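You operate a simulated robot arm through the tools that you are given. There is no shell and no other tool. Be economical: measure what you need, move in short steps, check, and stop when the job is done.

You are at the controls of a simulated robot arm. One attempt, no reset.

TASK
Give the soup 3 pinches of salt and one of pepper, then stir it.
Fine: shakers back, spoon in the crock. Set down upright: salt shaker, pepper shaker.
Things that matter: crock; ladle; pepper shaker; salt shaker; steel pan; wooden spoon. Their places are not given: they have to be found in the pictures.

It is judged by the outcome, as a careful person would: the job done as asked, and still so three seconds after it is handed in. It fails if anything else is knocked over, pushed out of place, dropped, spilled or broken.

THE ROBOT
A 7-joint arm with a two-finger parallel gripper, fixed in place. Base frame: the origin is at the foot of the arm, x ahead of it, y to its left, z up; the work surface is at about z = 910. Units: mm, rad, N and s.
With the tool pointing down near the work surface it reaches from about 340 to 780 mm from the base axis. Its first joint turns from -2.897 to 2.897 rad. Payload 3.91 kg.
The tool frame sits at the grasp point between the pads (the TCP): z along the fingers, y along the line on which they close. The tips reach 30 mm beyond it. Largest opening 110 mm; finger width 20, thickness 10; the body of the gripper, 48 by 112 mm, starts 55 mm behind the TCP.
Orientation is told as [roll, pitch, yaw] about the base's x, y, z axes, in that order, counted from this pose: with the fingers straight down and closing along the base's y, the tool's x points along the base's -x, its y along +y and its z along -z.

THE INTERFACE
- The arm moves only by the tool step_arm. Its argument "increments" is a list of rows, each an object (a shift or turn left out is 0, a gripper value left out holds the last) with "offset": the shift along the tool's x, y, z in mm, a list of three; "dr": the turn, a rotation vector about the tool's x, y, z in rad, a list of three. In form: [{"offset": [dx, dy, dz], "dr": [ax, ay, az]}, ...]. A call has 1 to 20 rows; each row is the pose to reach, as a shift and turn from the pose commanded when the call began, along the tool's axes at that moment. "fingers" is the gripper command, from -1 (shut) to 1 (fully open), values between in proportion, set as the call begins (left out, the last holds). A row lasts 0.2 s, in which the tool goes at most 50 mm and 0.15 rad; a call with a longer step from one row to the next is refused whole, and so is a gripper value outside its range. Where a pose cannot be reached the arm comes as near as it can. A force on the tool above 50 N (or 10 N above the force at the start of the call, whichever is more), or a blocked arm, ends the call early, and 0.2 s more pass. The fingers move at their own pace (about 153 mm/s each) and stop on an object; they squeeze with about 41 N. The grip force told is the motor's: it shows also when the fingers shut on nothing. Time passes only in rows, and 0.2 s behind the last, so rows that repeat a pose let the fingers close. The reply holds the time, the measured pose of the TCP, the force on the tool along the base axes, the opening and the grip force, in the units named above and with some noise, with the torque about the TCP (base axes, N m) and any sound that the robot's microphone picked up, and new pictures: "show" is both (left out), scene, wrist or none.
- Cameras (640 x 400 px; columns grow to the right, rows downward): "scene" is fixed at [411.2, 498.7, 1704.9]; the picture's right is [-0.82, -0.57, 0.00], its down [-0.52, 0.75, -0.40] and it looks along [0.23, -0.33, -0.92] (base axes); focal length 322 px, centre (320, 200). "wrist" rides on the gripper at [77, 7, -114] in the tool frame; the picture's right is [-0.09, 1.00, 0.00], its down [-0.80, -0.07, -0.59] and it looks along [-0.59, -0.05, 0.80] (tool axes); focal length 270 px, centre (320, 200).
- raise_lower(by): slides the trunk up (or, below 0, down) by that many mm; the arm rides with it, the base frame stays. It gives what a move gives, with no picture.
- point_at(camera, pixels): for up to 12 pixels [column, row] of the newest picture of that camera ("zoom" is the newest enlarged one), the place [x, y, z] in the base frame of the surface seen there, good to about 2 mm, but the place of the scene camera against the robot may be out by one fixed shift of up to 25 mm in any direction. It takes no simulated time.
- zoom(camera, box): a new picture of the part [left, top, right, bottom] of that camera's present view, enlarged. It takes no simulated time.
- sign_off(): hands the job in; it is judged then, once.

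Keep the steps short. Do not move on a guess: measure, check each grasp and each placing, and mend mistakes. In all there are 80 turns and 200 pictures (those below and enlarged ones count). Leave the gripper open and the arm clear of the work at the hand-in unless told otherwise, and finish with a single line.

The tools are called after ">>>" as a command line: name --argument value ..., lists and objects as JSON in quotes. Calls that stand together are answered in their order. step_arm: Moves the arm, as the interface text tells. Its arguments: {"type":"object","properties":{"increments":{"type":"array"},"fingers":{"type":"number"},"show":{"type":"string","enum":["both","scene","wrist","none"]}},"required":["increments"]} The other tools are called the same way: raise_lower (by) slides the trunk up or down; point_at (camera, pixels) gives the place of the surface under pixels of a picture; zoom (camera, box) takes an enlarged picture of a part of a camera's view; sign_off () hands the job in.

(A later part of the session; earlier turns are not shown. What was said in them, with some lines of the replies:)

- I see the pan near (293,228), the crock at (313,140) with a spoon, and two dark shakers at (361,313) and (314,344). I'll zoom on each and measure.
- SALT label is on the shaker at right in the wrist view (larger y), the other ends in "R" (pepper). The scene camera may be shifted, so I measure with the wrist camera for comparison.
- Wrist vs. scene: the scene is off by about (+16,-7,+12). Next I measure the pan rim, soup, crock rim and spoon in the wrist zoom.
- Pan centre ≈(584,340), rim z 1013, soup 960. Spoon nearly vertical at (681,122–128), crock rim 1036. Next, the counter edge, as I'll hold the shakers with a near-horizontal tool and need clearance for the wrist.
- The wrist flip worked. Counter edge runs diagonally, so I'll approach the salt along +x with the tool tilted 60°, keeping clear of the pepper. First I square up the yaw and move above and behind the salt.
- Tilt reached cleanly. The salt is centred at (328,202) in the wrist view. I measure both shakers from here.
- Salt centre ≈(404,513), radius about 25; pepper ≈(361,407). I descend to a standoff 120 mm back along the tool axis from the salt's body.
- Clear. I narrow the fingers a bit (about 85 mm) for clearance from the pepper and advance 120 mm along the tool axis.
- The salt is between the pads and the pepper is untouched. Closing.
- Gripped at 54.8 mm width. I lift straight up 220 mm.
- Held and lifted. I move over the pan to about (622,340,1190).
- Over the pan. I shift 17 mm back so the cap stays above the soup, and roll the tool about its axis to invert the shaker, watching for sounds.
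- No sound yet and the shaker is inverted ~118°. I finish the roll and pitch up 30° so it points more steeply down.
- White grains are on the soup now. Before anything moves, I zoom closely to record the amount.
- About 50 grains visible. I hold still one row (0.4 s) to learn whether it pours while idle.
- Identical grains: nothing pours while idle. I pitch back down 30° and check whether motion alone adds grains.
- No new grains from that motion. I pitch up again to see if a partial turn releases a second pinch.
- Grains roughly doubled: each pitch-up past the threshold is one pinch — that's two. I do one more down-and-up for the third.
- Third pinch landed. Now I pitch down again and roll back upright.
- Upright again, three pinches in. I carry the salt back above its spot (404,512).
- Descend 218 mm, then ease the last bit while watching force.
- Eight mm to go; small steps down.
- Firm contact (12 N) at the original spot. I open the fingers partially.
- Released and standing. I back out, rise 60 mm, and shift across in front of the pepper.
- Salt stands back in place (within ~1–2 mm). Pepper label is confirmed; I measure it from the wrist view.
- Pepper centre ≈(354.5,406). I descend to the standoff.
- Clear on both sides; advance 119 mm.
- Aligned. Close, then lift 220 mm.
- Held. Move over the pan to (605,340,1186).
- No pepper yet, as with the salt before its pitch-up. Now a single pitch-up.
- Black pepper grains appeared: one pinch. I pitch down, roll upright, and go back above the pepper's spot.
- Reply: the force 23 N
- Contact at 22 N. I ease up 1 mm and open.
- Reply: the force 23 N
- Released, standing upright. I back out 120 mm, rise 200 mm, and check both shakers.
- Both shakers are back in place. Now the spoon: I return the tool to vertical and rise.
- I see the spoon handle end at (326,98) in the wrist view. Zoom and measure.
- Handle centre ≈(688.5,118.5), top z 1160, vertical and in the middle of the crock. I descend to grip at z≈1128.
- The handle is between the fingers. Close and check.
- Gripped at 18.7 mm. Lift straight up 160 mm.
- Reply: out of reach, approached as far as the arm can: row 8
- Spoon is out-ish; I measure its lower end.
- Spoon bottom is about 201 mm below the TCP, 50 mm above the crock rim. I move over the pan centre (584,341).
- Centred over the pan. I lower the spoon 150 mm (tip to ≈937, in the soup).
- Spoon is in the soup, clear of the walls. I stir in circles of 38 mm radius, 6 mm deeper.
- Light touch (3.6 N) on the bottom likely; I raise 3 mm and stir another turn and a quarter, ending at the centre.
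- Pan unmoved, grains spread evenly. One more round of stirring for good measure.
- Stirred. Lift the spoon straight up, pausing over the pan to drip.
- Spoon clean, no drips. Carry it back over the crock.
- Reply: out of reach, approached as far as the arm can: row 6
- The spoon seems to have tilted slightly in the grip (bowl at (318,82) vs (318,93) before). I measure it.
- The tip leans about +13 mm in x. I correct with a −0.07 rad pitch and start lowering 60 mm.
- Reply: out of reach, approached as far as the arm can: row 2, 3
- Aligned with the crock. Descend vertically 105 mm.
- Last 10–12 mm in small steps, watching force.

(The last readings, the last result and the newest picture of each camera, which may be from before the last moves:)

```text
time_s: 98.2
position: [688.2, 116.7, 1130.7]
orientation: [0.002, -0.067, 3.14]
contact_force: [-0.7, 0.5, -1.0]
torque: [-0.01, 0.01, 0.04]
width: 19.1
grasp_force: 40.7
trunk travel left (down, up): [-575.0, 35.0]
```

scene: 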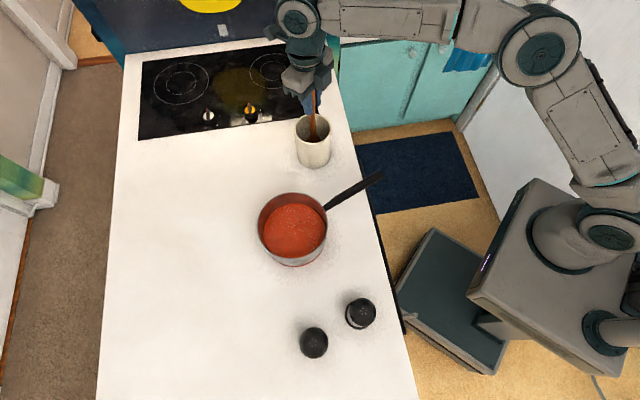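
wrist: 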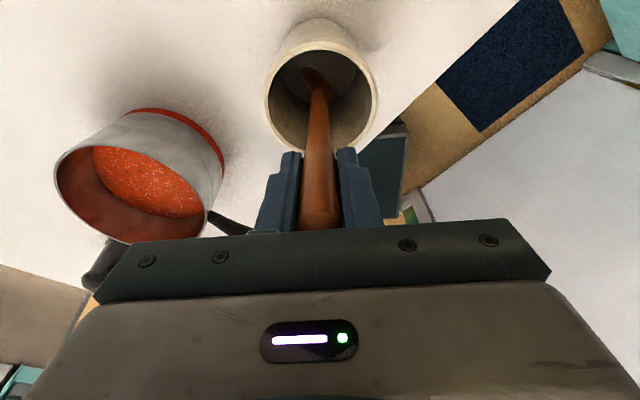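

>>> step_arm --increments '[{"offset": [0.1, 0, 1]}, {"offset": [0.1, 0, 2]}, {"offset": [0.2, 0, 3]}, {"offset": [0.2, 0, 3]}]' --show "none"

```text
time_s: 99.2
position: [688.9, 118.0, 1126.1]
orientation: [0.002, -0.068, 3.139]
contact_force: [0.4, -0.9, -0.5]
torque: [-0.03, 0.02, 0.0]
width: 18.9
grasp_force: 40.9
trunk travel left (down, up): [-575.0, 35.0]
```

>>> step_arm --increments '[{"offset": [0.1, 0, 1]}, {"offset": [0.1, 0, 2]}, {"offset": [0.2, 0, 3]}, {"offset": [0.2, 0, 4]}, {"offset": [0.2, 0, 4]}]' --show "none"

>>> zoom --camera "scene" --box '[260, 60, 380, 180]'

```text
time_s: 100.4
position: [687.9, 117.8, 1121.8]
orientation: [0.003, -0.068, 3.142]
contact_force: [0.4, 0.1, 0.3]
torque: [-0.03, 0.0, 0.01]
width: 19.0
grasp_force: 41.3
trunk travel left (down, up): [-575.0, 35.0]
```

```text
3.33 times, centred on (320, 120) of scene
```

zoom: 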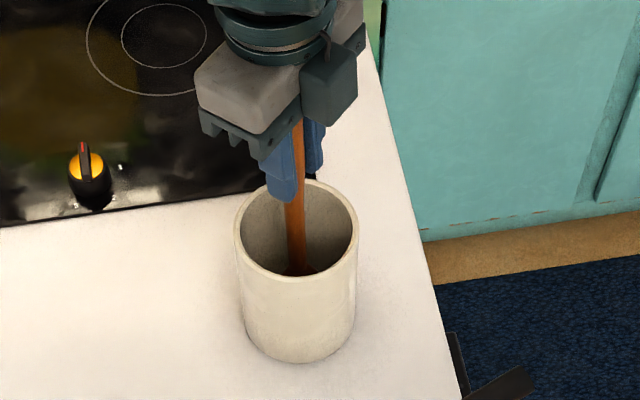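

Still no contact; a few mm more.

>>> step_arm --increments '[{"offset": [0.1, 0, 1]}, {"offset": [0.1, 0, 2]}, {"offset": [0.2, 0, 3]}, {"offset": [0.2, 0, 4]}, {"offset": [0.3, 0, 5]}, {"offset": [0.3, 0, 5]}]' --show "none"

```text
time_s: 101.8
position: [687.0, 117.9, 1120.1]
orientation: [0.001, -0.065, 3.139]
contact_force: [1.2, 0.2, 17.9]
torque: [0.12, -0.26, 0.0]
width: 18.8
grasp_force: 40.8
trunk travel left (down, up): [-575.0, 35.0]
```

Spoon touches the crock floor. Ease 2 mm up and release.

>>> step_arm --increments '[{"offset": [-0.1, 0, -2]}, {"offset": [-0.1, 0, -2]}]' --show "none"

>>> step_arm --increments '[{}, {}, {}, {}]' --fingers 0.2

```text
time_s: 102.4
position: [688.1, 117.6, 1120.3]
orientation: [0.003, -0.069, 3.139]
contact_force: [2.9, 0.1, 12.0]
torque: [0.06, -0.64, 0.0]
width: 18.7
grasp_force: 40.4
trunk travel left (down, up): [-575.0, 35.0]
```

```text
time_s: 103.4
position: [688.3, 118.1, 1120.3]
orientation: [0.0, -0.068, 3.139]
contact_force: [-1.6, -0.8, -0.1]
torque: [0.0, -0.01, -0.02]
width: 66.1
grasp_force: 0.1
trunk travel left (down, up): [-575.0, 35.0]
```

scene: 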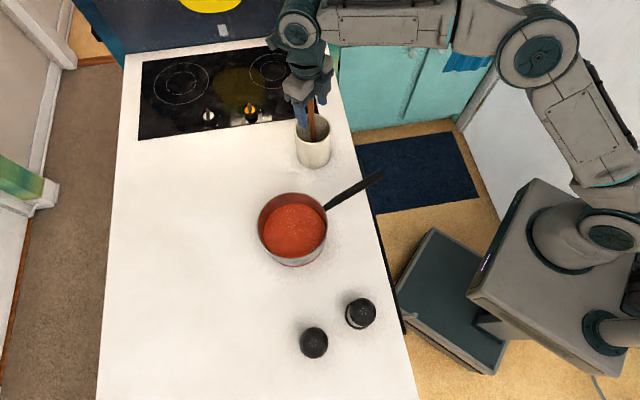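
wrist: 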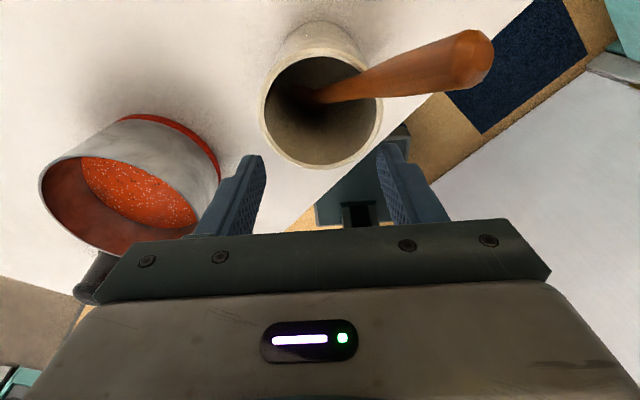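

The spoon leans on the crock rim, inside it. I measure its handle before withdrawing.

>>> point_at --camera "wrist" --pixels '[[475, 55], [430, 68], [380, 80], [340, 92], [460, 85], [267, 85], [380, 110], [325, 25]]'

>>> zoom --camera "scene" --box '[260, 60, 380, 180]'

```text
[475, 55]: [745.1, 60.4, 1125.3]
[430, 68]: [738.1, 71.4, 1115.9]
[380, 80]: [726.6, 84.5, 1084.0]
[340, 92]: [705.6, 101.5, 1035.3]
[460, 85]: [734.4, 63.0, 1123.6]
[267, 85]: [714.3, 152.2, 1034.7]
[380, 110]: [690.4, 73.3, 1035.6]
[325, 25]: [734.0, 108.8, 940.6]
```

```text
3.33 times, centred on (320, 120) of scene
```

zoom: 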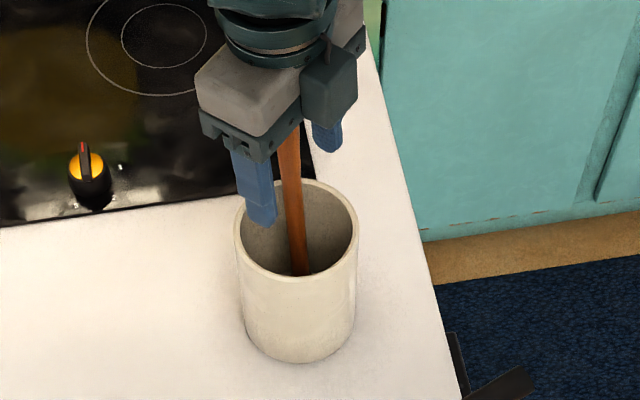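

Spoon rests in the crock, clear of the gripper; the crock hasn't moved. I withdraw straight up, then back towards the robot, fully open.

>>> step_arm --increments '[{"offset": [-2, 0, -25]}, {"offset": [-4, 0, -55]}, {"offset": [-6, 0, -90]}, {"offset": [-9, 0, -125]}, {"offset": [-50, 0, -145]}, {"offset": [-95, 0, -150]}, {"offset": [-140, 0, -150]}, {"offset": [-185, 0, -150]}, {"offset": [-230, 0, -150]}, {"offset": [-230, 0, -150]}]' --fingers 0.4

>>> zoom --camera "scene" --box '[240, 60, 400, 280]'

>>> zoom --camera "scene" --box '[270, 280, 400, 370]'

```text
time_s: 105.6
position: [468.2, 118.0, 1281.4]
orientation: [0.001, -0.069, 3.138]
contact_force: [0.0, 0.5, -0.3]
torque: [0.0, 0.0, 0.01]
width: 77.0
grasp_force: 0.1
trunk travel left (down, up): [-575.0, 35.0]
```

scene: 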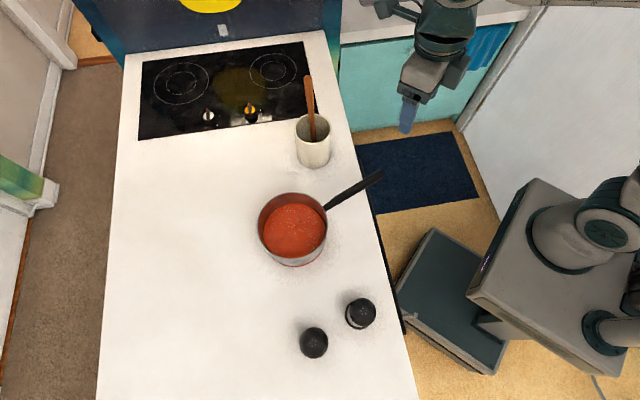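
wrist: 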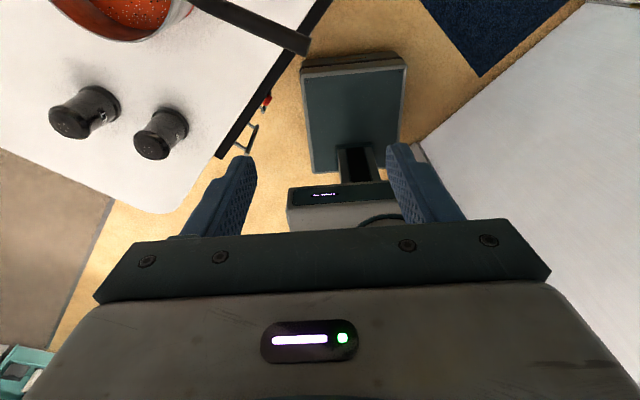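

```text
1.82 times, centred on (320, 170) of scene
```

zoom: 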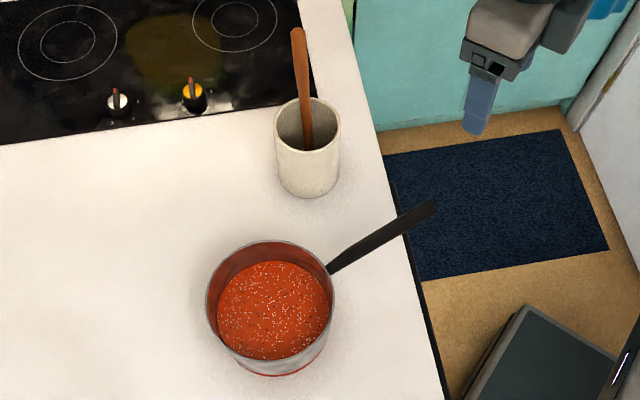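

```text
4.44 times, centred on (335, 325) of scene
```

zoom: 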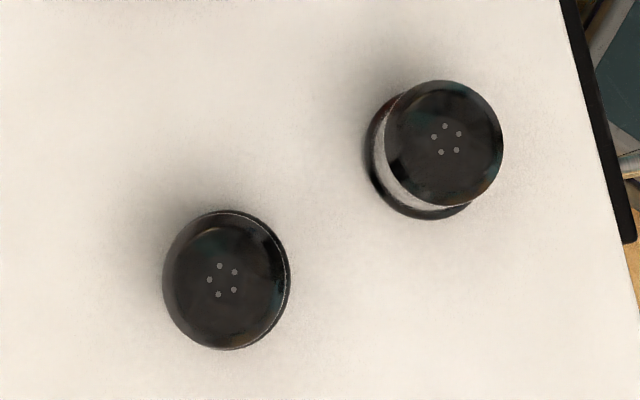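

Everything is in place and the arm is clear. I open the gripper fully and hand in.

>>> step_arm --increments '[{}, {}]' --fingers 1 --show "none"

>>> sign_off

```text
time_s: 106.2
position: [469.0, 119.1, 1282.5]
orientation: [0.001, -0.068, 3.139]
contact_force: [-0.7, -0.4, 0.7]
torque: [-0.04, 0.03, 0.0]
width: 110.2
grasp_force: 0.1
trunk travel left (down, up): [-575.0, 35.0]
```

```text
The job is handed in.
```

The soup has three pinches of salt and one of pepper and is stirred; both shakers stand upright back in their places, and the spoon is in the crock, leaning on its rim.
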